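You operate a simulated robot arm through the tools that you are given. There is no shell and no other tool.

You run a simulated robot arm. Do the job below in one go: nothing can be reset, and whatever is moved stays where it is left.

Task
Bring the room to the notice's temperature for calibration, airflow on high.

Only the result counts: the job must be done as asked and must still hold three seconds after the hand-in. Knocking over, shifting, dropping, spilling or breaking anything else fails it.

Robot
A 7-joint arm with a three-finger gripper, fixed in place. Base frame: the origin is on the floor under the middle of its stand, x ahead of it, y to its left, z up. Units: m, degrees, N and s.
It reaches about 1.342 m from its shoulder. Its first joint turns from -166.0 to 166.0 degrees. Payload 2.69 kg.
The tool frame sits at the grasp point between the pads (the TCP): z along the fingers, y along the line on which they close. The tips reach 0.03 m beyond it. The gripper opens to 0.128 m; its body begins 0.117 m behind the TCP.
Orientation is told as [roll, pitch, yaw] about the base's x, y, z axes, in that order, counted from this pose: with the fingers straight down and closing along the base's y, the tool's x points along the base's -x, its y along +y and its z along -z.

Tools
- The arm moves only by the tool play_rows. Its argument "rows" is text: rows parted by semicolons, each of 7 numbers parted by spaces: the finger opening in m, from 0 to 0.128, then the shift along the base's x, y, z in units of 30 mm (1.0 is 30 mm), then the turn, a rotation vector about the base's x, y, z in units of 4 degrees (1.0 is 4 degrees). In form: gripper tx ty tz ax ay az; .... A call has 1 to 20 rows; each row shifts and turns the commanded pose from where the row before left it. A call with a number of a shift or a turn outside -1 to 1 is refused whole. A row lasts 0.2 s, in which the tool goes at most 0.05 m and 8.6 degrees; a call with a longer step from one row to the next is refused whole, and so is a gripper value outside its range. Where a pose cannot be reached the arm comes as near as it can. A force on the tool above 60 N (or 10 N above the force at the start of the call, whichever is more), or a blocked arm, ends the call early, and 0.2 s more pass. Each finger travels about 0.127 m/s and halts on what it meets, pressing with about 23 N; the grip force reading is that of the motor and also rises with nothing between the fingers. The clock runs only during rows and for 0.2 s after the last one: add rows that do not move to give the fingers time. It gives the time, the measured TCP pose, the force on the tool (base axes), the opening and the grip force at its end, in the units of the frame above (readings bear some noise), with the torque about the TCP (base axes, N m) and any sound that the robot's microphone picked up, and new pictures: "show" is both (left out), scene, wrist or none.
- Cameras (640 x 400 px; columns grow to the right, rows downward): "scene" is fixed at [0.3984, 0.6514, 1.6861]; the picture's right is [-0.91, -0.41, 0.00], its down [-0.07, 0.15, -0.99] and it looks along [0.41, -0.90, -0.17] (base axes); focal length 332 px, centre (320, 200). "wrist" rides on the gripper at [0.058, 0.054, -0.131] in the tool frame; the picture's right is [-0.68, 0.74, 0.00], its down [-0.62, -0.57, -0.55] and it looks along [-0.40, -0.37, 0.84] (tool axes); focal length 234 px, centre (320, 200). There is no depth. A picture from a camera that has moved, and an enlarged one, comes with that camera's place and axes in the base frame and with its lens.
- move_column(by): moves the trunk up (or, below 0, down) by that many m; the arm rides with it, the base frame stays. It gives what a move gives, with no picture.
- zoom(camera, box): a new picture of the part [left, top, right, bottom] of that camera's present view, enlarged. The clock stands still meanwhile.
- job_done(): hands the job in; it is judged then, once.

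Places have to be worked out from the pictures, the camera data and where the tool is seen. Open the gripper and draw the arm clear of the work before you hand the job in, unless the task says otherwise.

The tools are called after ">>>" as a command line: name --argument value ..., lists and objects as JSON in quotes. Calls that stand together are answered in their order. play_rows: Moves the arm, as the interface text tells. Its arguments: {"type":"object","properties":{"rows":{"type":"string"},"show":{"type":"string","enum":["both","scene","wrist","none"]}},"required":["rows"]} The other tools are called the same way: move_column (by) moves the trunk up or down; zoom (camera, box) takes an enlarged picture of a part of a camera's view; job_done () hands the job in.

At the start:

```text
time: 0.0
tcp_pos: [0.5843, -0.2442, 1.5576]
tool_rot: [0.0, 0.0, 0.0]
ft_force: [0.0, -0.2, 0.2]
moment: [-0.01, -0.02, -0.01]
finger_gap: 0.128
grip_force: 0.2
trunk travel left (down, up): [-0.2, 0.15]
```

scene: 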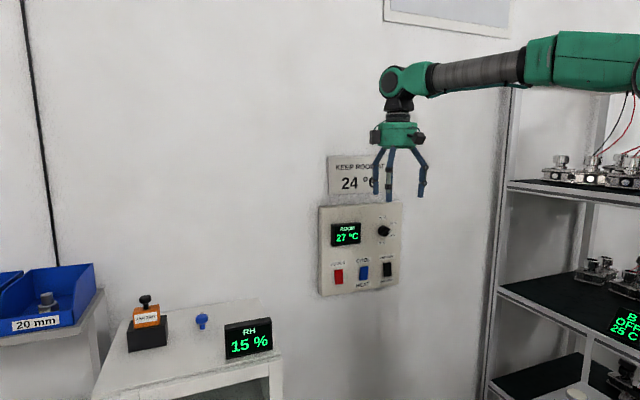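
wrist: 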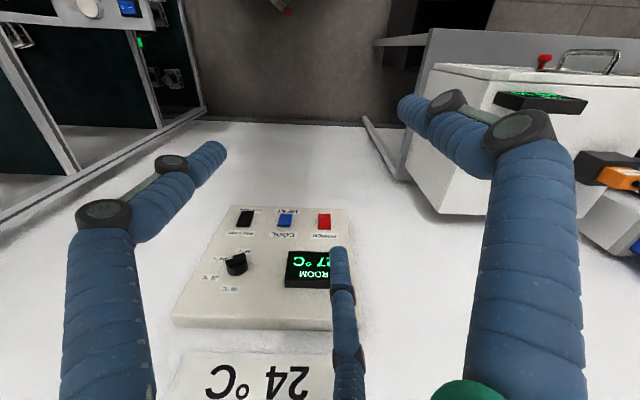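

I see a wall panel with a room display, a knob and three switches, plus a notice above it. I'll zoom in on the panel from both cameras to read the labels.

>>> zoom --camera "scene" --box '[300, 140, 430, 310]'

>>> zoom --camera "wrist" --box '[160, 190, 380, 400]'

>>> zoom --camera "scene" --box '[100, 270, 300, 400]'

>>> zoom --camera "scene" --box '[480, 130, 640, 400]'

```text
2.35 times, centred on (365, 225) of scene
camera zoom: at [0.3984, 0.6514, 1.6861], right [-0.91, -0.41, 0.0], down [-0.07, 0.15, -0.99], along [0.41, -0.9, -0.17], focal length 781 px, centre (214, 141)
```

zoom: 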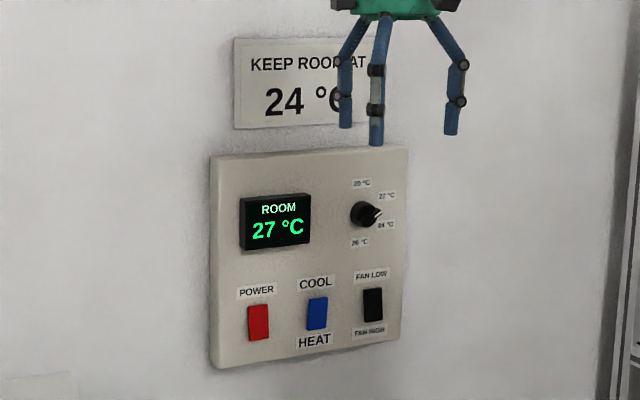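

```text
1.90 times, centred on (270, 295) of wrist
camera zoom: at [0.5249, -0.1905, 1.6884], right [0.68, 0.74, 0.0], down [0.62, -0.57, 0.55], along [0.4, -0.37, -0.84], focal length 446 px, centre (415, 19)
```

zoom: 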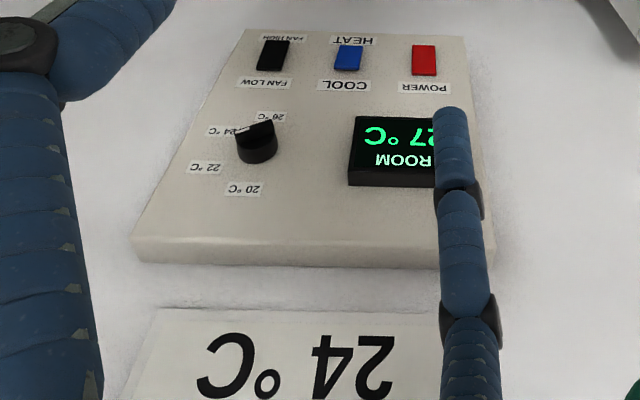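

```text
3.08 times, centred on (200, 335) of scene
camera zoom: at [0.3984, 0.6514, 1.6861], right [-0.91, -0.41, 0.0], down [-0.07, 0.15, -0.99], along [0.41, -0.9, -0.17], focal length 1021 px, centre (689, -215)
```

zoom: 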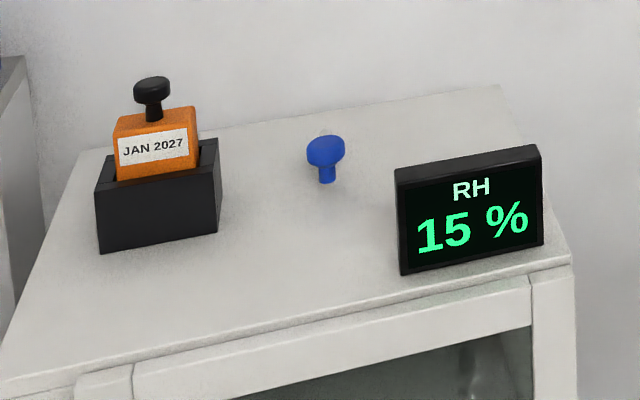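

```text
1.48 times, centred on (560, 265) of scene
camera zoom: at [0.3984, 0.6514, 1.6861], right [-0.91, -0.41, 0.0], down [-0.07, 0.15, -0.99], along [0.41, -0.9, -0.17], focal length 492 px, centre (-36, 104)
```

zoom: 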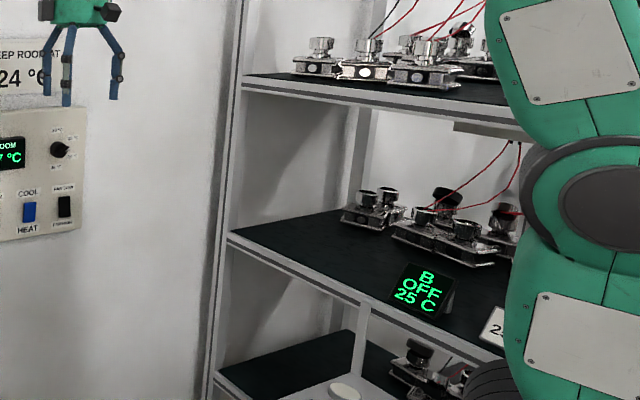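

The panel faces roughly (-0.7, 0.7, 0) at about 45°, with the knob near (0.687, -0.573, 1.353). I'll zoom in closer on the knob, the rockers and the notice to read their states.

>>> zoom --camera "scene" --box '[364, 208, 412, 248]'

>>> zoom --camera "scene" --box '[320, 248, 404, 300]'

>>> zoom --camera "wrist" --box '[215, 200, 345, 300]'

>>> zoom --camera "scene" --box '[320, 145, 400, 205]'

>>> zoom --camera "scene" --box '[370, 0, 530, 60]'

```text
10.00 times, centred on (388, 228) of scene
camera zoom: at [0.3984, 0.6514, 1.6861], right [-0.91, -0.41, 0.0], down [-0.07, 0.15, -0.99], along [0.41, -0.9, -0.17], focal length 3318 px, centre (-360, -80)
```

zoom: 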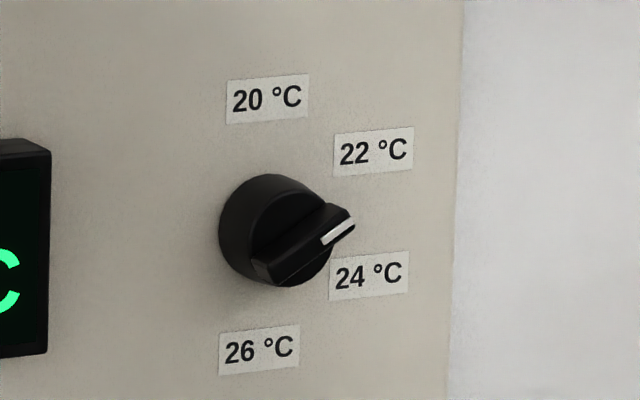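

```text
7.62 times, centred on (362, 274) of scene
camera zoom: at [0.3984, 0.6514, 1.6861], right [-0.91, -0.41, 0.0], down [-0.07, 0.15, -0.99], along [0.41, -0.9, -0.17], focal length 2528 px, centre (0, -364)
```

zoom: 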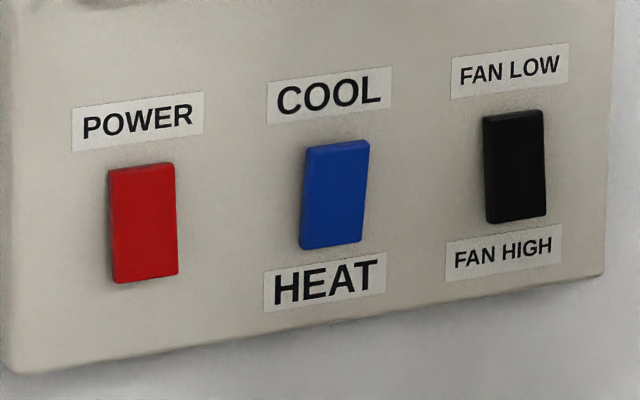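

```text
4.00 times, centred on (280, 250) of wrist
camera zoom: at [0.5249, -0.1905, 1.6884], right [0.68, 0.74, 0.0], down [0.62, -0.57, 0.55], along [0.4, -0.37, -0.84], focal length 937 px, centre (480, 0)
```

zoom: 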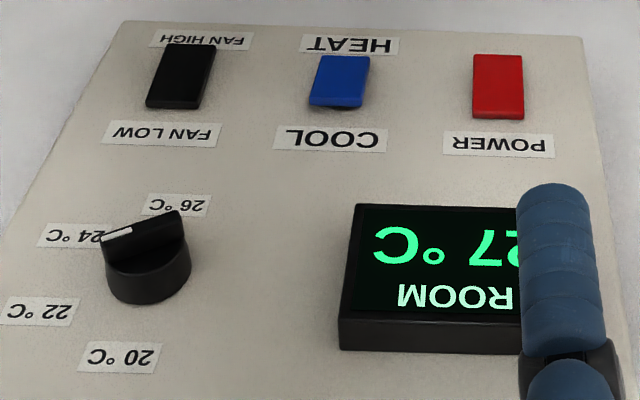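

```text
6.67 times, centred on (360, 175) of scene
camera zoom: at [0.3984, 0.6514, 1.6861], right [-0.91, -0.41, 0.0], down [-0.07, 0.15, -0.99], along [0.41, -0.9, -0.17], focal length 2212 px, centre (53, 367)
```

zoom: 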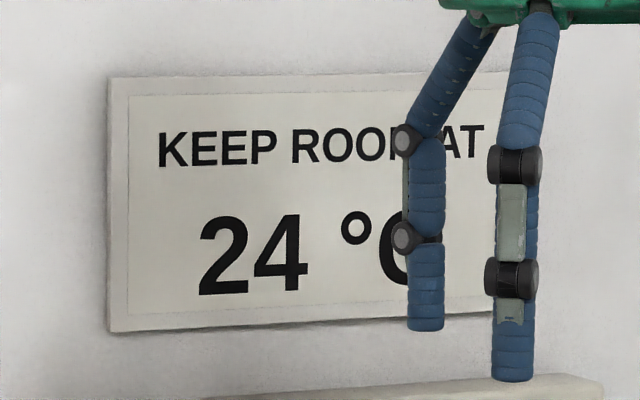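

```text
4.00 times, centred on (450, 30) of scene
camera zoom: at [0.3984, 0.6514, 1.6861], right [-0.91, -0.41, 0.0], down [-0.07, 0.15, -0.99], along [0.41, -0.9, -0.17], focal length 1327 px, centre (-200, 880)
```

zoom: 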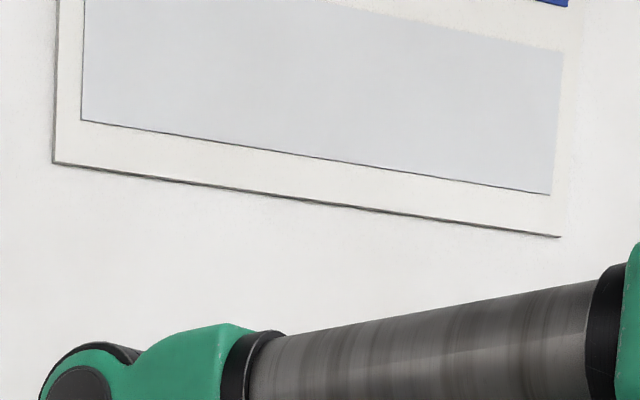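

The notice says 24 °C. The dial points at 22, so it needs about 60° clockwise. The blue rocker looks pressed at HEAT, the black one at FAN LOW, and the red one at the top. I'll swing the tool horizontal to face the panel, keeping about 0.2 m away.

>>> play_rows --rows "0.128 -0.07 -0.367 -0.328 -0.994 -0.994 0; 0.128 -0.07 -0.367 -0.328 -0.994 -0.994 0; 0.128 -0.07 -0.367 -0.328 -0.994 -0.994 0; 0.128 -0.07 -0.367 -0.328 -0.994 -0.994 0; 0.128 -0.07 -0.367 -0.328 -0.994 -0.994 0; 0.128 -0.07 -0.367 -0.328 -0.994 -0.994 0; 0.128 -0.07 -0.367 -0.328 -0.994 -0.994 0; 0.128 -0.07 -0.367 -0.328 -0.994 -0.994 0" --show "both"

```text
time: 1.8
tcp_pos: [0.5675, -0.3336, 1.4798]
tool_rot: [-35.3, -30.2, 9.9]
ft_force: [0.0, -1.0, 0.2]
moment: [0.01, 0.05, -0.01]
finger_gap: 0.1281
grip_force: 0.1
trunk travel left (down, up): [-0.2, 0.15]
camera wrist: at [0.459, -0.23, 1.517], right [0.68, 0.73, -0.03], down [0.17, -0.12, 0.98], along [0.71, -0.68, -0.2], focal length 234 px, centre (320, 200)
```

scene: 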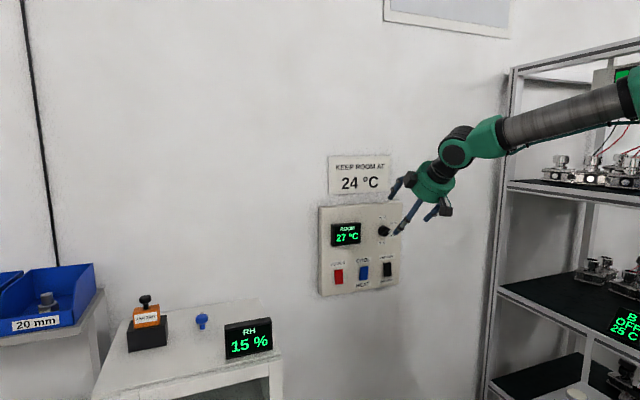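
wrist: 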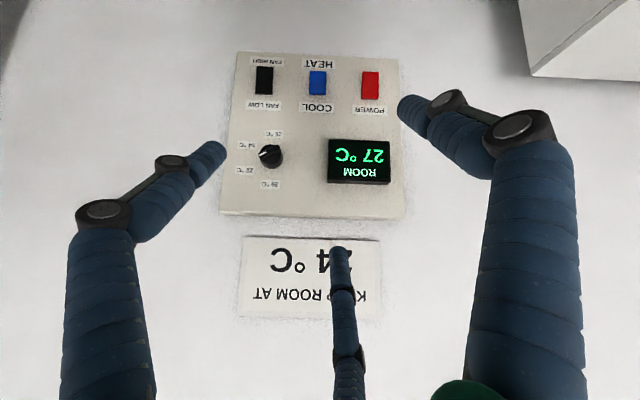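

The wrist camera now faces the panel almost squarely. I'll zoom in to measure the panel and check the rocker states before I go on.

>>> zoom --camera "wrist" --box '[215, 45, 415, 170]'

>>> zoom --camera "wrist" --box '[228, 50, 308, 120]'

>>> zoom --camera "scene" --box '[310, 195, 410, 305]'

```text
3.20 times, centred on (315, 108) of wrist
camera zoom: at [0.459, -0.23, 1.517], right [0.68, 0.73, -0.03], down [0.17, -0.12, 0.98], along [0.71, -0.68, -0.2], focal length 749 px, centre (336, 496)
```

zoom: 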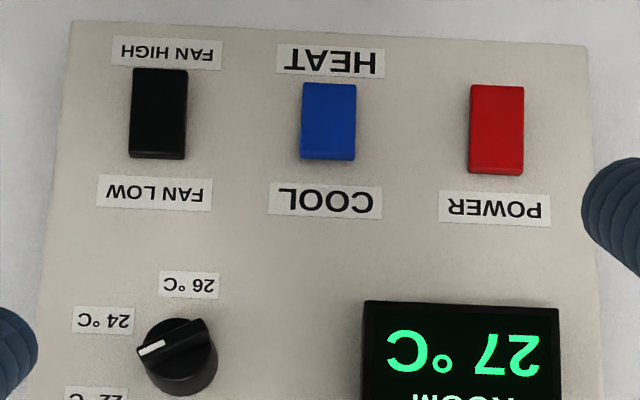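

```text
5.71 times, centred on (268, 85) of wrist
camera zoom: at [0.459, -0.23, 1.517], right [0.68, 0.73, -0.03], down [0.17, -0.12, 0.98], along [0.71, -0.68, -0.2], focal length 1338 px, centre (617, 857)
```

zoom: 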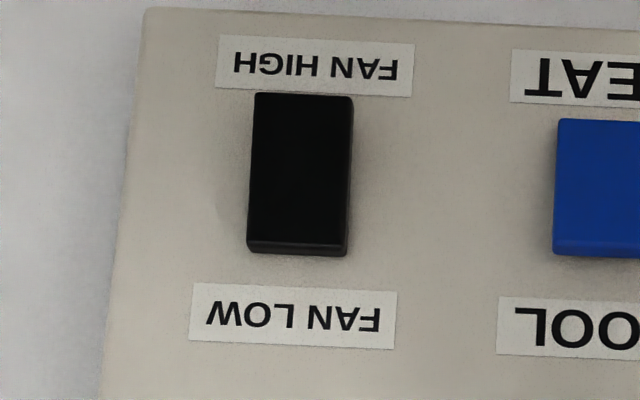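

```text
3.64 times, centred on (360, 250) of scene
camera zoom: at [0.3984, 0.6514, 1.6861], right [-0.91, -0.41, 0.0], down [-0.07, 0.15, -0.99], along [0.41, -0.9, -0.17], focal length 1206 px, centre (174, 18)
```

zoom: 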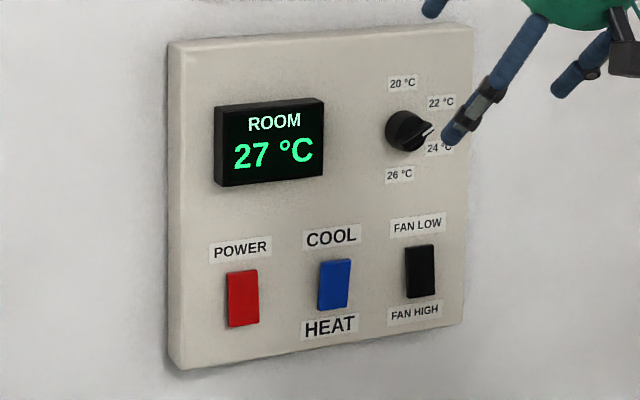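

The panel measures about 0.33 x 0.33 m, centred at (0.75, -0.526, 1.295). The rockers sit at z≈1.20, at red (0.817, -0.445), blue (0.743, -0.519) and black (0.670, -0.592). I'll finish the rotation so the fingers point straight at the panel, still standing off, and close the gripper to see where the tips meet.

>>> play_rows --rows "0.128 -0.07 -0.367 -0.328 -0.994 -0.994 0; 0.128 -0.07 -0.367 -0.328 -0.994 -0.994 0; 0.11 -0.07 -0.367 -0.328 -0.994 -0.994 0; 0.08 -0.07 -0.367 -0.328 -0.994 -0.994 0; 0.05 -0.07 -0.367 -0.328 -0.994 -0.994 0; 0.02 -0.07 -0.367 -0.328 -0.994 -0.994 0; 0.0 -0.07 -0.367 -0.328 -0.994 -0.994 0; 0.0 -0.07 -0.367 -0.328 -0.994 -0.994 0; 0 0 0 0 0 0 0; 0 0 0 0 0 0 0; 0 0 0 0 0 0 0" --show "both"

```text
time: 4.2
tcp_pos: [0.551, -0.4214, 1.4]
tool_rot: [-90.1, -45.1, 45.0]
ft_force: [-0.3, 0.2, -0.1]
moment: [0.0, 0.03, 0.03]
finger_gap: 0.0023
grip_force: 23.0
trunk travel left (down, up): [-0.2, 0.15]
camera wrist: at [0.4564, -0.3313, 1.3213], right [0.71, 0.71, -0.04], down [-0.36, 0.41, 0.83], along [0.61, -0.57, 0.55], focal length 234 px, centre (320, 200)
```

scene: 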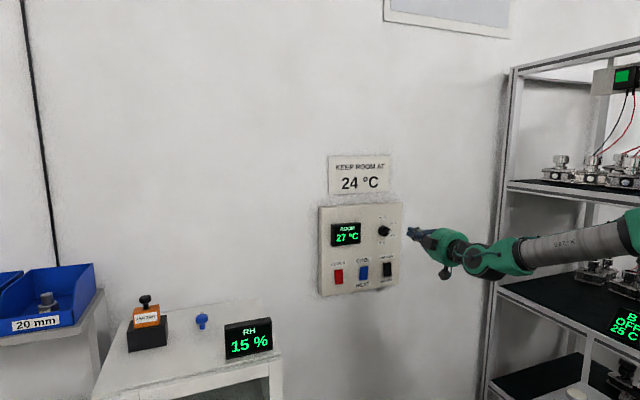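
wrist: 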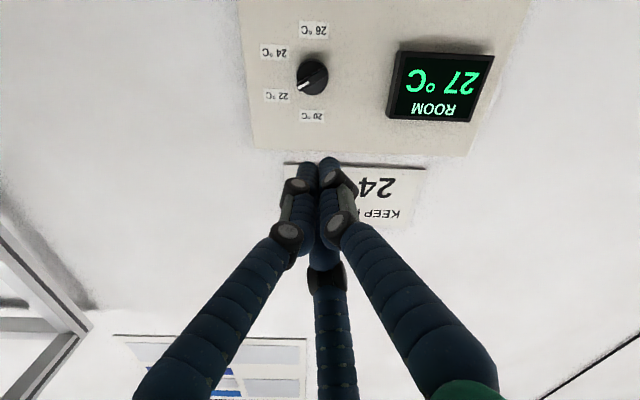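

The tool is now perpendicular to the panel with the fingers closed into one cluster. I'll zoom in to measure the cluster and the knob.

>>> zoom --camera "scene" --box '[370, 205, 460, 285]'

>>> zoom --camera "wrist" --box '[250, 10, 410, 250]'

>>> zoom --camera "wrist" --box '[250, 10, 370, 130]'

```text
5.00 times, centred on (415, 245) of scene
camera zoom: at [0.3984, 0.6514, 1.6861], right [-0.91, -0.41, 0.0], down [-0.07, 0.15, -0.99], along [0.41, -0.9, -0.17], focal length 1659 px, centre (-155, -25)
```

zoom: 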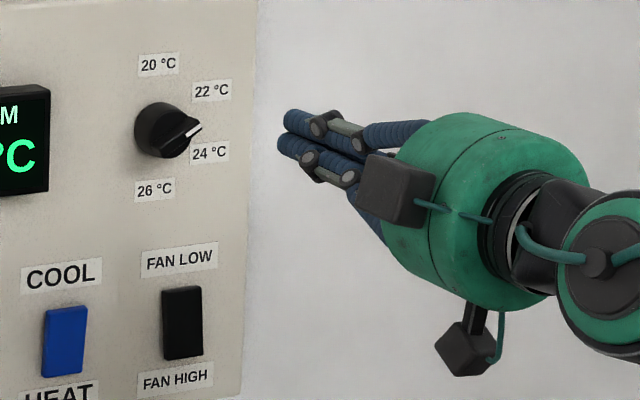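

```text
1.67 times, centred on (330, 130) of wrist
camera zoom: at [0.4564, -0.3313, 1.3213], right [0.71, 0.71, -0.04], down [-0.36, 0.41, 0.83], along [0.61, -0.57, 0.55], focal length 390 px, centre (303, 317)
```

zoom: 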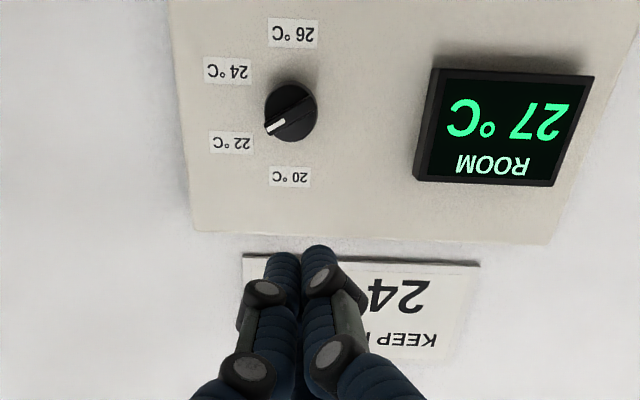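

```text
3.33 times, centred on (310, 70) of wrist
camera zoom: at [0.4564, -0.3313, 1.3213], right [0.71, 0.71, -0.04], down [-0.36, 0.41, 0.83], along [0.61, -0.57, 0.55], focal length 781 px, centre (353, 633)
```

zoom: 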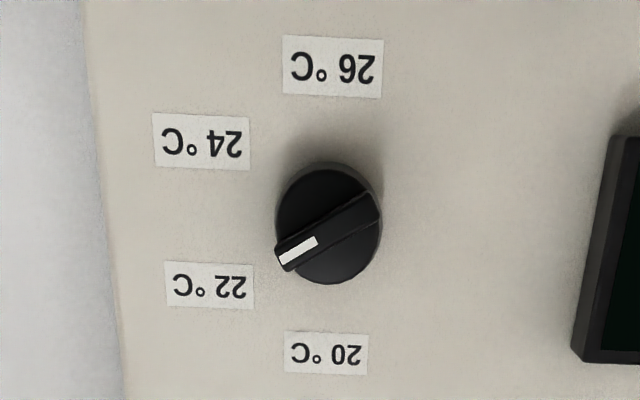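

The dial axis works out at about (0.6945, -0.5814, 1.353) on the panel, with a knob radius of about 0.02. I'll open the fingers partway, line up with the axis about 0.14 m off the panel, and roll 15° counter-clockwise so no finger meets the pointer ends.

>>> play_rows --rows "0.09 0.31 -0.44 -0.312 0 0 0; 0.09 0.31 -0.44 -0.312 0 0 0; 0.09 0.31 -0.44 -0.312 -0.884 0.884 0; 0.09 0.31 -0.44 -0.312 -0.884 0.884 0; 0.09 0.31 -0.41 -0.312 -0.884 0.884 0; 0.09 0 0 0 0 0 0; 0.09 0 0 0 0 0 0" --show "both"

```text
time: 5.8
tcp_pos: [0.6008, -0.4799, 1.3552]
tool_rot: [-89.9, -29.8, 44.4]
ft_force: [-0.6, 0.8, -0.2]
moment: [0.0, 0.0, 0.02]
finger_gap: 0.0898
grip_force: 0.1
out of reach, approached as far as the arm can: row 5
trunk travel left (down, up): [-0.2, 0.15]
camera wrist: at [0.4919, -0.4023, 1.2801], right [0.68, 0.67, -0.3], down [-0.2, 0.57, 0.8], along [0.7, -0.48, 0.52], focal length 234 px, centre (320, 200)
```

scene: 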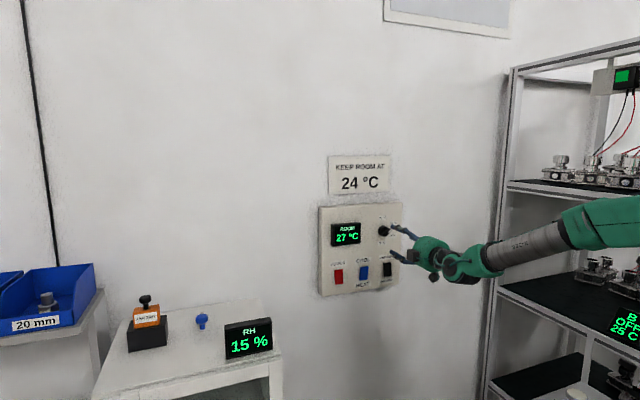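
wrist: 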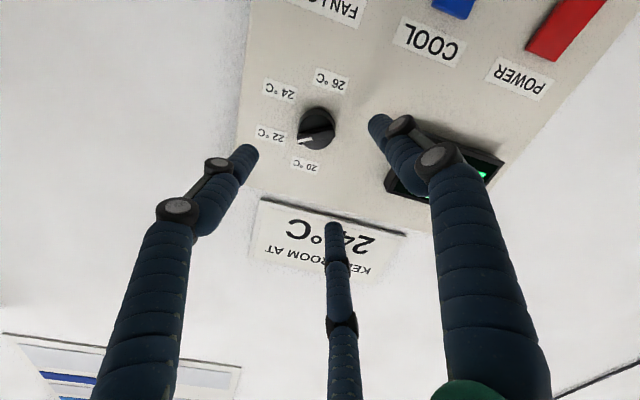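

Row 5 hit a joint limit, so there is little room left to roll counter-clockwise. I'll test the clockwise side in free space: 60° from here gives the other good finger placement.

>>> play_rows --rows "0.09 0 0 0 0.964 -0.964 0; 0.09 0 0 0 0.964 -0.964 0; 0.09 0 0 0 0.964 -0.964 0; 0.09 0 0 0 0.964 -0.964 0; 0.09 0 0 0 0.964 -0.964 0; 0.09 0 0 0 0.964 -0.964 0; 0.09 0 0 0 0.964 -0.964 0; 0.09 0 0 0 0.964 -0.964 0; 0.09 0 0 0 0.964 -0.964 0; 0.09 0 0 0 0.964 -0.964 0; 0.09 0 0 0 0.964 -0.964 0; 0.09 0 0 0 0 0 0" --show "both"

```text
time: 8.4
tcp_pos: [0.6028, -0.4801, 1.355]
tool_rot: [35.9, -90.0, -81.4]
ft_force: [-0.3, -0.4, 0.4]
moment: [0.0, -0.01, -0.01]
finger_gap: 0.0899
grip_force: 0.0
trunk travel left (down, up): [-0.2, 0.15]
camera wrist: at [0.5478, -0.3477, 1.2971], right [0.53, 0.51, 0.68], down [-0.79, -0.01, 0.62], along [0.32, -0.86, 0.4], focal length 234 px, centre (320, 200)
```

scene: 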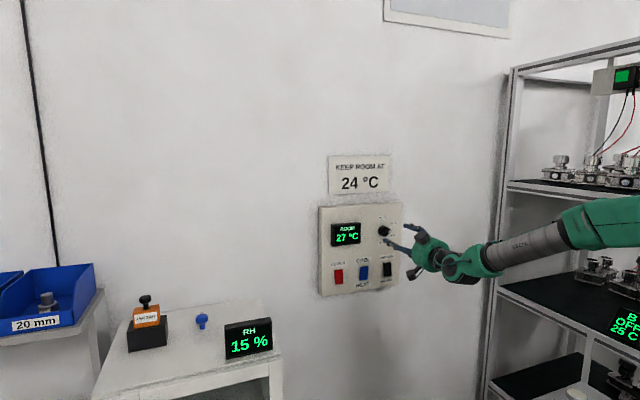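
wrist: 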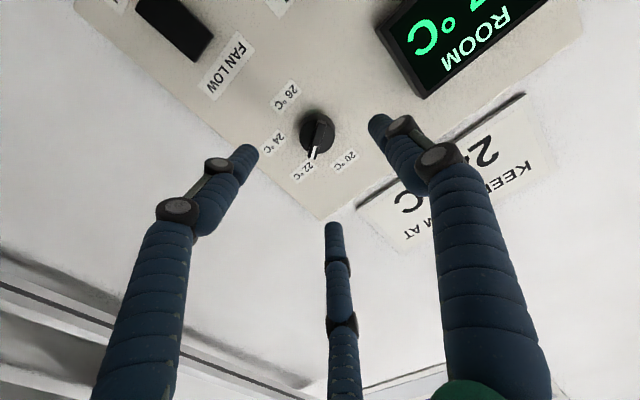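

That side is reachable. The thumb is now at viewer-left and the tool axis heads within 0.5° of perpendicular. I'll dry-run another 60° clockwise in free air to be sure the real dial turn won't hit a limit.

>>> play_rows --rows "0.09 0 0 0 0.964 -0.964 0; 0.09 0 0 0 0.964 -0.964 0; 0.09 0 0 0 0.964 -0.964 0; 0.09 0 0 0 0.964 -0.964 0; 0.09 0 0 0 0.964 -0.964 0; 0.09 0 0 0 0.964 -0.964 0; 0.09 0 0 0 0.964 -0.964 0; 0.09 0 0 0 0.964 -0.964 0; 0.09 0 0 0 0.964 -0.964 0; 0.09 0 0 0 0.964 -0.964 0; 0.09 0 0 0 0.964 -0.964 0; 0.09 0 0 0 0 0 0" --show "both"

```text
time: 11.0
tcp_pos: [0.6528, -0.3635, 1.5029]
tool_rot: [88.0, -35.4, -134.6]
ft_force: [0.1, 0.7, 0.3]
moment: [0.01, -0.01, 0.0]
finger_gap: 0.0901
grip_force: 0.0
out of reach, approached as far as the arm can: row 2, 3, 4, 5, 6, 7, 8, 9, 10, 11
trunk travel left (down, up): [-0.2, 0.15]
camera wrist: at [0.6181, -0.2143, 1.5171], right [-0.07, -0.11, 0.99], down [-0.98, -0.18, -0.09], along [0.19, -0.98, -0.09], focal length 234 px, centre (320, 200)
```

scene: 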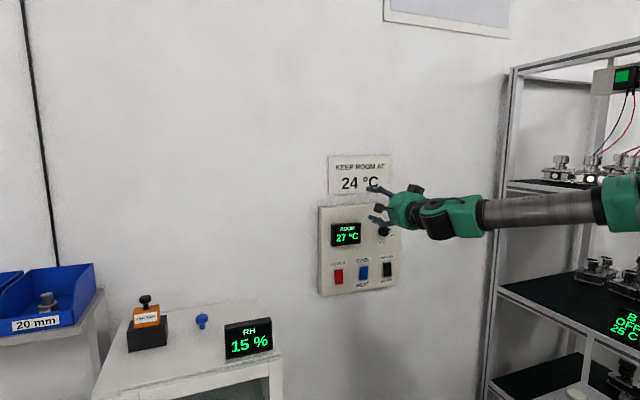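
wrist: 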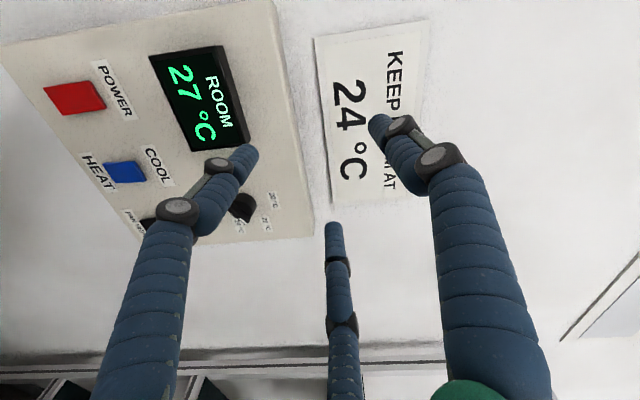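

The dry run showed that this roll can't be reached at the present height: the arm drifted up to z≈1.50 to get it. The wrist has more room when the target is higher relative to the shoulder, so I'll lower the trunk 0.2 m. The tips are about 0.15 m clear of the panel and nothing is beneath the arm.

>>> move_column --by -0.2

```text
time: 13.2
tcp_pos: [0.6532, -0.3638, 1.3022]
tool_rot: [88.0, -35.3, -134.7]
ft_force: [-0.9, 0.2, 0.2]
moment: [0.0, -0.02, -0.02]
finger_gap: 0.0897
grip_force: 0.1
trunk travel left (down, up): [0.0, 0.35]
```

The trunk is down. I'll bring the TCP in front of the dial axis at a 0.13 m standoff, correct the small tilt, and check that this roll is reachable here.

>>> play_rows --rows "0.09 -0.282 -0.698 0.283 -0.288 -0.288 0.19; 0.09 -0.282 -0.698 0.283 0 0 0; 0.09 -0.282 -0.698 0.283 0 0 0; 0.09 -0.282 -0.698 0.283 0 0 0; 0.09 -0.282 -0.698 0.283 0 0 0; 0.09 -0.282 -0.698 0.283 0 0 0; 0.09 0 0 0 0 0 0" --show "both"

```text
time: 14.8
tcp_pos: [0.607, -0.475, 1.3827]
tool_rot: [89.4, -35.4, -135.0]
ft_force: [0.9, 1.1, 0.0]
moment: [0.01, 0.03, 0.0]
finger_gap: 0.0899
grip_force: 0.0
out of reach, approached as far as the arm can: row 1, 2, 3, 5, 6
trunk travel left (down, up): [0.0, 0.35]
camera wrist: at [0.5709, -0.3261, 1.3949], right [-0.08, -0.09, 0.99], down [-0.98, -0.19, -0.1], along [0.2, -0.98, -0.08], focal length 234 px, centre (320, 200)
```

scene: 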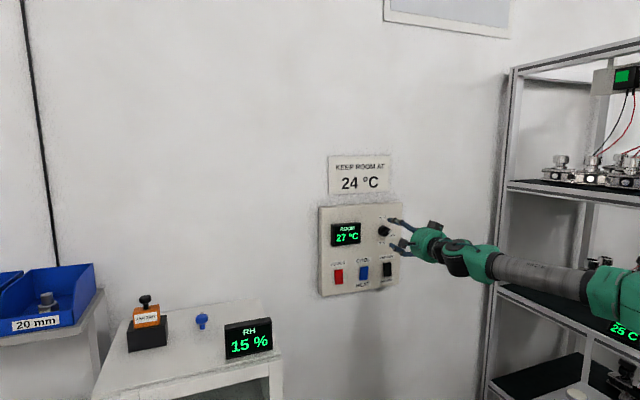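
wrist: 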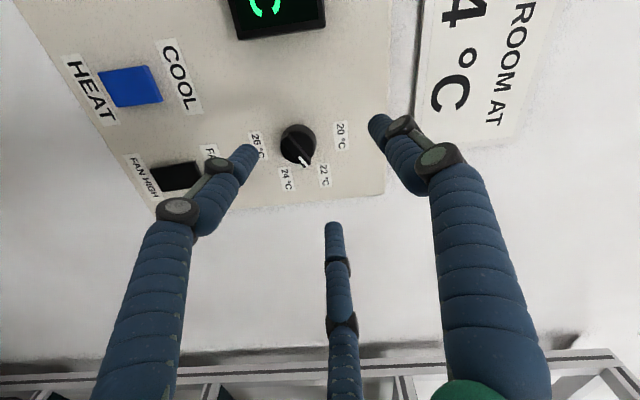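

I'm still riding a limit at this roll (thumb at 125°). I'll roll back counter-clockwise about 75° with the trunk low, then settle on the exact standoff point, to map the reachable roll range here.

>>> play_rows --rows "0.09 0 0 0 -0.964 0.964 0; 0.09 0 0 0 -0.964 0.964 0; 0.09 0 0 0 -0.964 0.964 0; 0.09 0 0 0 -0.964 0.964 0; 0.09 -0.05 -0.16 -0.328 -0.964 0.964 0; 0.09 -0.05 -0.16 -0.328 -0.964 0.964 0; 0.09 -0.05 -0.16 -0.328 -0.964 0.964 0; 0.09 0 0 0 -0.964 0.964 0; 0.09 0 0 0 -0.964 0.964 0; 0.09 0 0 0 -0.964 0.964 0; 0.09 0 0 0 -0.964 0.964 0; 0.09 0 0 0 -0.964 0.964 0; 0.09 0 0 0 -0.964 0.964 0; 0.09 0 0 0 -0.964 0.964 0; 0.09 0 0 0 0 0 0" --show "both"

```text
time: 18.0
tcp_pos: [0.6015, -0.4893, 1.3527]
tool_rot: [-90.3, -68.2, 45.3]
ft_force: [-0.1, 0.1, 0.4]
moment: [-0.02, 0.04, -0.03]
finger_gap: 0.0901
grip_force: 0.2
trunk travel left (down, up): [0.0, 0.35]
camera wrist: at [0.5283, -0.3754, 1.2787], right [0.66, 0.66, 0.35], down [-0.6, 0.18, 0.78], along [0.45, -0.73, 0.51], focal length 234 px, centre (320, 200)
```

scene: 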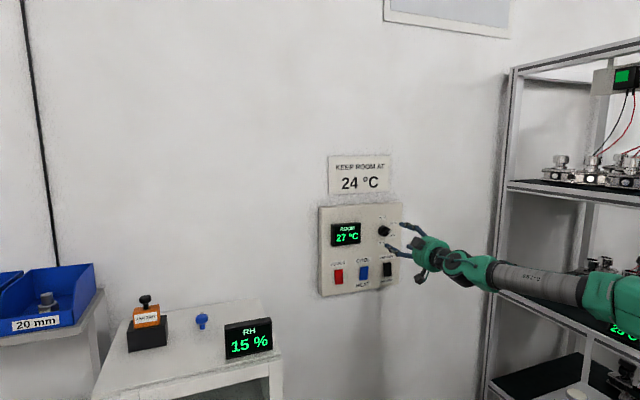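
wrist: 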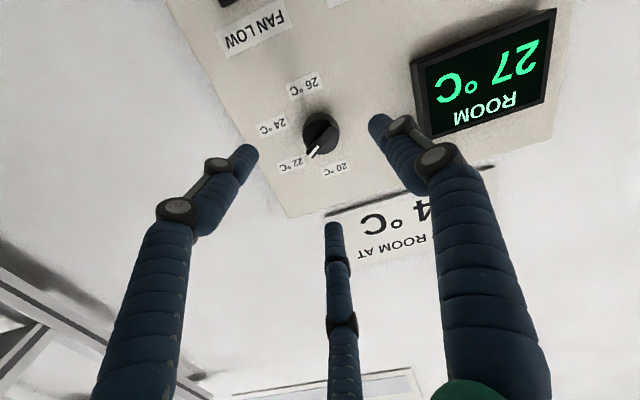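

Everything is in reach here with the thumb at about 202°. I'll dry-run the actual turn: 60° clockwise from this start.

>>> play_rows --rows "0.09 0 0 0 0.964 -0.964 0; 0.09 0 0 0 0.964 -0.964 0; 0.09 0 0 0 0.964 -0.964 0; 0.09 0 0 0 0.964 -0.964 0; 0.09 0 0 0 0.964 -0.964 0; 0.09 0 0 0 0.964 -0.964 0; 0.09 0 0 0 0.964 -0.964 0; 0.09 0 0 0 0.964 -0.964 0; 0.09 0 0 0 0.964 -0.964 0; 0.09 0 0 0 0.964 -0.964 0; 0.09 0 0 0 0.964 -0.964 0; 0.09 0 0 0 0 0 0" --show "wrist"

```text
time: 20.6
tcp_pos: [0.6043, -0.4835, 1.3577]
tool_rot: [89.3, -51.7, -134.9]
ft_force: [-0.8, 0.9, -0.3]
moment: [-0.01, 0.01, 0.0]
finger_gap: 0.0902
grip_force: 0.0
out of reach, approached as far as the arm can: row 11
trunk travel left (down, up): [0.0, 0.35]
camera wrist: at [0.5678, -0.3356, 1.3456], right [0.12, 0.11, 0.99], down [-0.97, -0.19, 0.14], along [0.2, -0.98, 0.08], focal length 234 px, centre (320, 200)
```

wrist: 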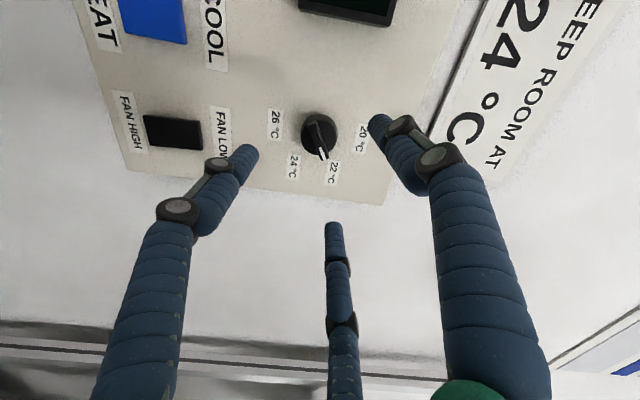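

Only the last 5° fell out of reach, so clockwise to about 145° is fine. I'll go back counter-clockwise to about 223° to see whether that end is reachable, which would leave a comfortable 60° in between.

>>> play_rows --rows "0.09 0 0 0 -0.964 0.964 0; 0.09 0 0 0 -0.964 0.964 0; 0.09 -0.06 -0.197 -0.15 -0.964 0.964 0; 0.09 0 0 0 -0.964 0.964 0; 0.09 0 0 0 -0.964 0.964 0; 0.09 0 0 0 -0.964 0.964 0; 0.09 0 0 0 -0.964 0.964 0; 0.09 0 0 0 -0.964 0.964 0; 0.09 0 0 0 -0.964 0.964 0; 0.09 0 0 0 -0.964 0.964 0; 0.09 0 0 0 -0.964 0.964 0; 0.09 0 0 0 -0.964 0.964 0; 0.09 0 0 0 -0.964 0.964 0; 0.09 0 0 0 -0.964 0.964 0; 0.09 0 0 0 -0.964 0.964 0; 0.09 0 0 0 0 0 0" --show "both"

```text
time: 24.0
tcp_pos: [0.6022, -0.4895, 1.3522]
tool_rot: [-90.2, -46.2, 45.2]
ft_force: [0.4, 0.3, 0.6]
moment: [0.03, -0.02, 0.04]
finger_gap: 0.09
grip_force: 0.0
trunk travel left (down, up): [0.0, 0.35]
camera wrist: at [0.5081, -0.3982, 1.2732], right [0.71, 0.71, -0.02], down [-0.38, 0.4, 0.83], along [0.6, -0.58, 0.55], focal length 234 px, centre (320, 200)
```

scene: 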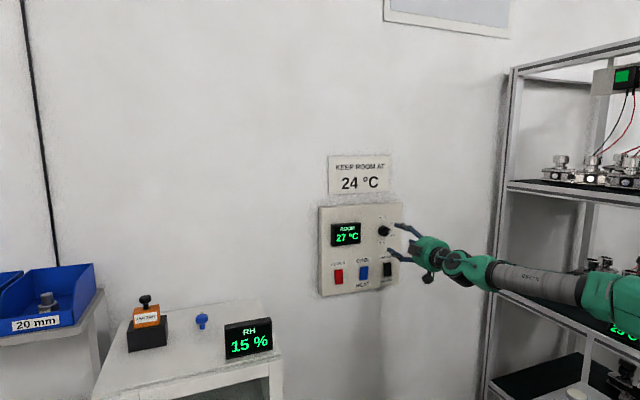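
wrist: 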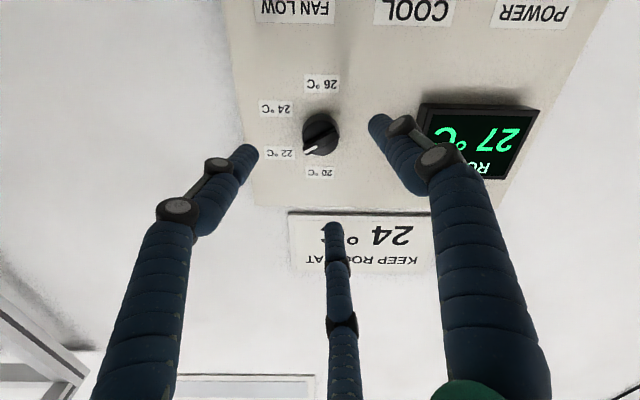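

All reachable, with the thumb at about 224°. I'll zoom in with the wrist camera to refine the dial axis before approaching.

>>> zoom --camera "wrist" --box '[240, 60, 400, 190]'

>>> zoom --camera "scene" --box '[360, 200, 450, 290]'

```text
3.08 times, centred on (320, 125) of wrist
camera zoom: at [0.5081, -0.3982, 1.2732], right [0.71, 0.71, -0.02], down [-0.38, 0.4, 0.83], along [0.6, -0.58, 0.55], focal length 720 px, centre (320, 431)
```

zoom: 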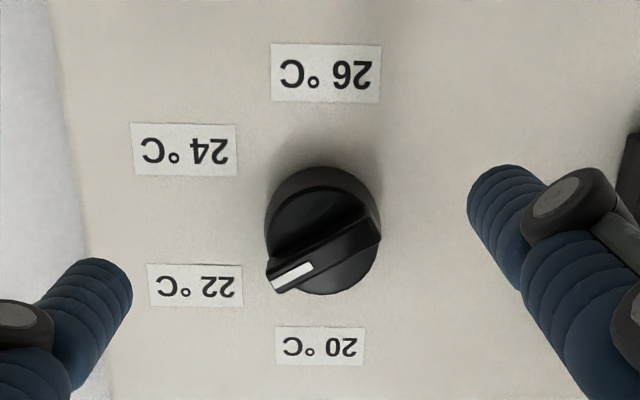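

```text
4.44 times, centred on (405, 245) of scene
camera zoom: at [0.3984, 0.6514, 1.6861], right [-0.91, -0.41, 0.0], down [-0.07, 0.15, -0.99], along [0.41, -0.9, -0.17], focal length 1475 px, centre (-58, 0)
```

zoom: 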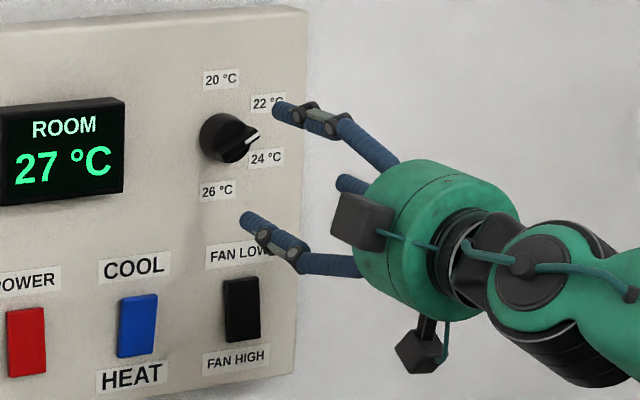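

The dial axis is confirmed at about (0.694, -0.5815, 1.3525), the cylinder is about 0.02 tall and the pointer bar about 0.03. I'll advance straight along the axis around the knob, stopping short first to check the alignment.

>>> play_rows --rows "0.085 0.362 -0.362 0 0 0 0; 0.085 0.362 -0.362 0 0 0 0; 0.085 0.362 -0.362 0 0 0 0; 0.085 0.362 -0.362 0 0 0 0; 0.085 0 0 0 0 0 0" --show "both"

```text
time: 25.2
tcp_pos: [0.6459, -0.534, 1.3526]
tool_rot: [-90.1, -46.5, 45.0]
ft_force: [-0.2, 0.1, -1.2]
moment: [0.02, -0.03, 0.02]
finger_gap: 0.0852
grip_force: 0.0
trunk travel left (down, up): [0.0, 0.35]
camera wrist: at [0.5516, -0.4425, 1.2736], right [0.71, 0.71, -0.02], down [-0.38, 0.4, 0.83], along [0.6, -0.58, 0.55], focal length 234 px, centre (320, 200)
```

scene: 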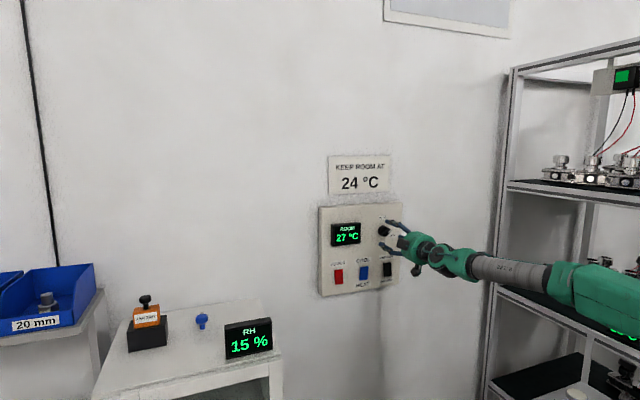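
wrist: 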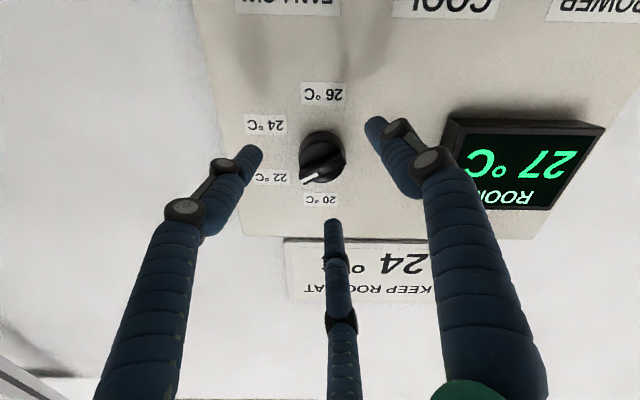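

The TCP is about 0.068 m off the panel and centred. I'll check the fingertip placement around the knob before going deeper.

>>> zoom --camera "wrist" --box '[220, 80, 420, 240]'

>>> zoom --camera "scene" --box '[360, 205, 430, 285]'

```text
2.50 times, centred on (320, 160) of wrist
camera zoom: at [0.5516, -0.4425, 1.2736], right [0.71, 0.71, -0.02], down [-0.38, 0.4, 0.83], along [0.6, -0.58, 0.55], focal length 585 px, centre (320, 300)
```

zoom: 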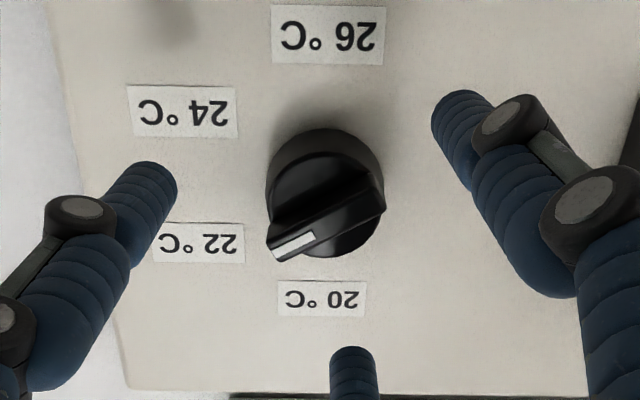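

```text
5.00 times, centred on (395, 245) of scene
camera zoom: at [0.3984, 0.6514, 1.6861], right [-0.91, -0.41, 0.0], down [-0.07, 0.15, -0.99], along [0.41, -0.9, -0.17], focal length 1659 px, centre (-55, -25)
```

zoom: 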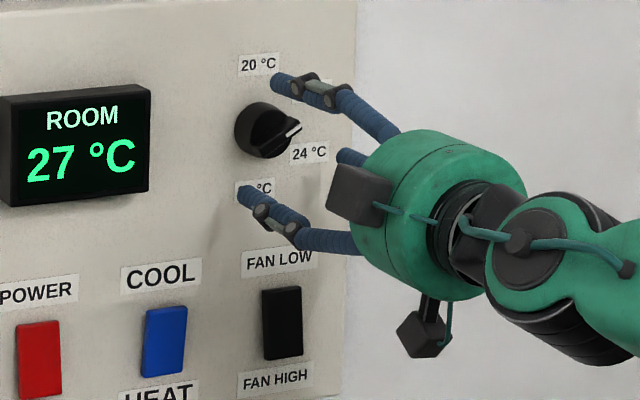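

The tips surround the knob evenly with clearance. I'll advance the last 30 mm slowly, leaving the tips about 8 mm off the panel face.

>>> play_rows --rows "0.085 0.177 -0.177 0 0 0 0; 0.085 0.177 -0.177 0 0 0 0; 0.085 0.177 -0.177 0 0 0 0; 0.085 0.177 -0.177 0 0 0 0; 0.085 0 0 0 0 0 0" --show "both"

```text
time: 26.4
tcp_pos: [0.6668, -0.5547, 1.3527]
tool_rot: [-90.2, -46.5, 45.0]
ft_force: [0.1, -0.3, -0.3]
moment: [0.02, -0.02, 0.02]
finger_gap: 0.0851
grip_force: 0.1
trunk travel left (down, up): [0.0, 0.35]
camera wrist: at [0.5732, -0.4632, 1.2742], right [0.71, 0.71, -0.02], down [-0.38, 0.4, 0.83], along [0.6, -0.58, 0.55], focal length 234 px, centre (320, 200)
```

scene: 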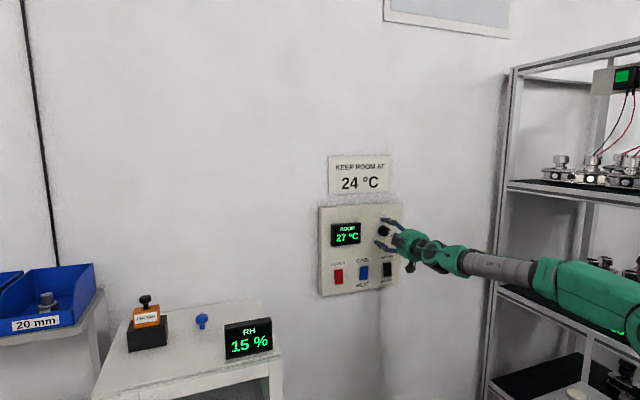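
wrist: 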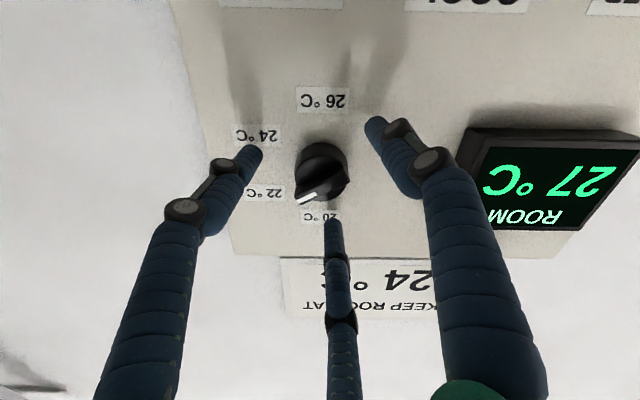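

The tips are centred on the knob and I read no contact force. I'll zoom in to check the clearance to the panel face, then close on the knob.

>>> zoom --camera "wrist" --box '[220, 80, 420, 240]'

>>> zoom --camera "scene" --box '[360, 205, 430, 285]'

```text
2.50 times, centred on (320, 160) of wrist
camera zoom: at [0.5732, -0.4632, 1.2742], right [0.71, 0.71, -0.02], down [-0.38, 0.4, 0.83], along [0.6, -0.58, 0.55], focal length 585 px, centre (320, 300)
```

zoom: 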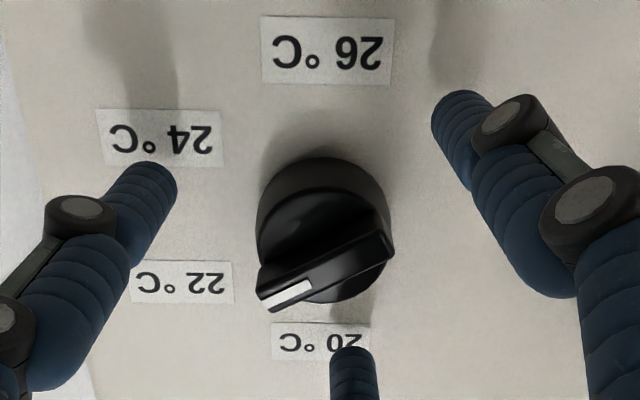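

```text
5.00 times, centred on (395, 245) of scene
camera zoom: at [0.3984, 0.6514, 1.6861], right [-0.91, -0.41, 0.0], down [-0.07, 0.15, -0.99], along [0.41, -0.9, -0.17], focal length 1659 px, centre (-55, -25)
```

zoom: 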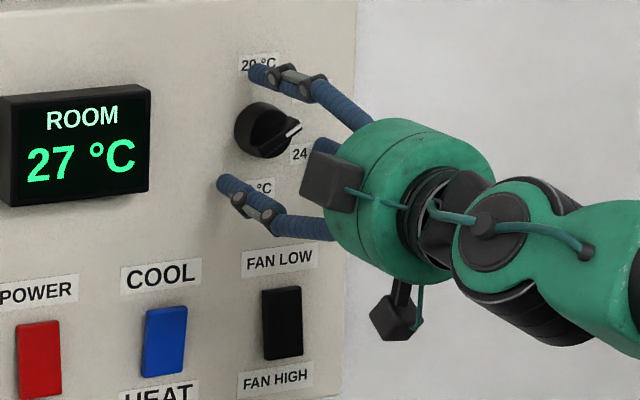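

The clearance looks fine. I'm closing the fingers onto the knob and holding still for a second.

>>> play_rows --rows "0.06 0 0 0 0 0 0; 0.045 0 0 0 0 0 0; 0.035 0 0 0 0 0 0; 0.025 0 0 0 0 0 0; 0.015 0 0 0 0 0 0; 0.0 0 0 0 0 0 0; 0.0 0 0 0 0 0 0" --show "both"

```text
time: 28.0
tcp_pos: [0.6681, -0.5537, 1.3539]
tool_rot: [-90.4, -46.4, 45.3]
ft_force: [14.3, 2.7, 11.4]
moment: [-0.15, -0.12, 0.46]
finger_gap: 0.0408
grip_force: 45.1
trunk travel left (down, up): [0.0, 0.35]
camera wrist: at [0.5738, -0.4623, 1.2754], right [0.71, 0.71, -0.02], down [-0.38, 0.4, 0.83], along [0.6, -0.58, 0.55], focal length 234 px, centre (320, 200)
```

scene: 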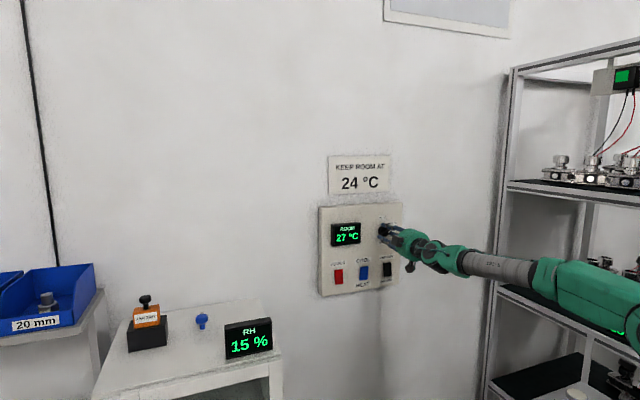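
wrist: 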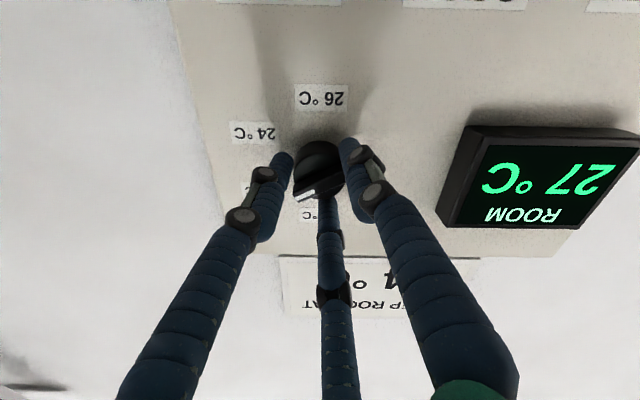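

The knob is gripped (gap 0.041), with about 18 N of side force from a slight misalignment. The arm has been pushed roughly +1.3, +1.0, +1.2 mm, so I'll shift the command that way to relieve it.

>>> play_rows --rows "0.0 0.05 0.035 0.05 0 0 0; 0.0 0 0 0 0 0 0" --show "none"

```text
time: 28.6
tcp_pos: [0.6663, -0.5545, 1.3541]
tool_rot: [-90.3, -46.5, 45.1]
ft_force: [-6.1, 3.7, 3.6]
moment: [-0.26, -0.22, -0.53]
finger_gap: 0.0405
grip_force: 45.1
trunk travel left (down, up): [0.0, 0.35]
```

The forces are now small. I'm starting the clockwise turn with the first 16° and will check the torque and sound.

>>> play_rows --rows "0.0 0 0 0 0.707 -0.707 0; 0.0 0 0 0 0.707 -0.707 0; 0.0 0 0 0 0.707 -0.707 0; 0.0 0 0 0 0.707 -0.707 0" --show "wrist"

```text
time: 29.6
tcp_pos: [0.6681, -0.5548, 1.3546]
tool_rot: [-90.3, -62.5, 45.3]
ft_force: [-1.7, 1.3, 4.5]
moment: [-0.28, -0.28, -0.29]
finger_gap: 0.0405
grip_force: 45.2
trunk travel left (down, up): [0.0, 0.35]
camera wrist: at [0.5895, -0.4465, 1.2784], right [0.68, 0.68, 0.26], down [-0.54, 0.24, 0.81], along [0.49, -0.69, 0.53], focal length 234 px, centre (320, 200)
```

wrist: 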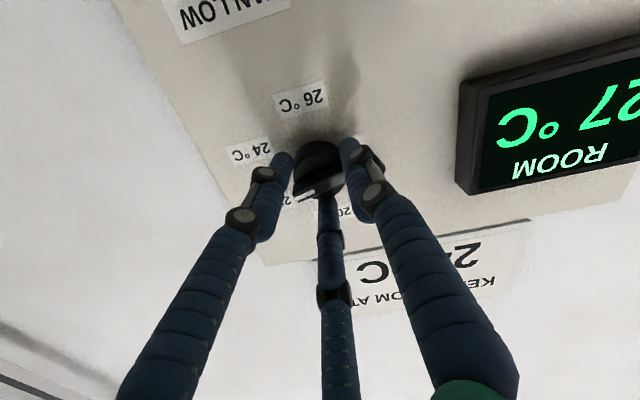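

The tool turned 16° and the knob keeps its orientation relative to the fingers, so it is turning with me. I'll continue another 24°.

>>> play_rows --rows "0.0 0 0 0 0.707 -0.707 0; 0.0 0 0 0 0.707 -0.707 0; 0.0 0 0 0 0.707 -0.707 0; 0.0 0 0 0 0.707 -0.707 0; 0.0 0 0 0 0.707 -0.707 0; 0.0 0 0 0 0.707 -0.707 0" --show "wrist"

>>> zoom --camera "wrist" --box '[220, 80, 420, 240]'

```text
time: 31.0
tcp_pos: [0.6679, -0.5545, 1.355]
tool_rot: [-92.0, -86.5, 47.0]
ft_force: [-1.7, 2.4, 6.4]
moment: [-0.32, -0.31, -0.12]
finger_gap: 0.0405
grip_force: 44.3
trunk travel left (down, up): [0.0, 0.35]
camera wrist: at [0.6104, -0.4256, 1.2935], right [0.55, 0.55, 0.63], down [-0.76, 0.02, 0.65], along [0.35, -0.84, 0.43], focal length 234 px, centre (320, 200)
```

wrist: 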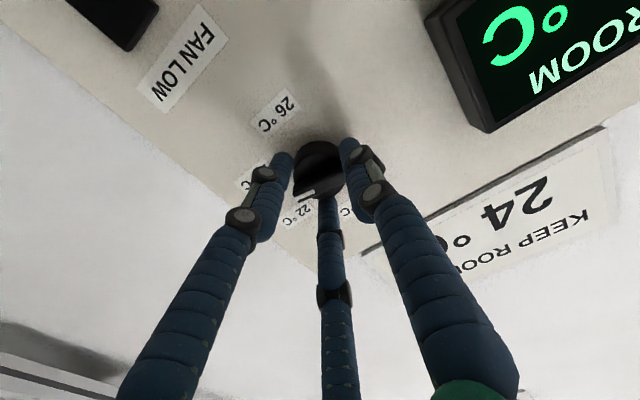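

```text
2.50 times, centred on (320, 160) of wrist
camera zoom: at [0.6104, -0.4256, 1.2935], right [0.55, 0.55, 0.63], down [-0.76, 0.02, 0.65], along [0.35, -0.84, 0.43], focal length 585 px, centre (320, 300)
```

zoom: 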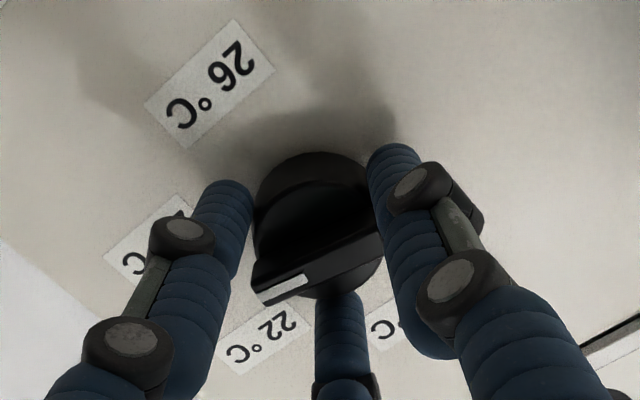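

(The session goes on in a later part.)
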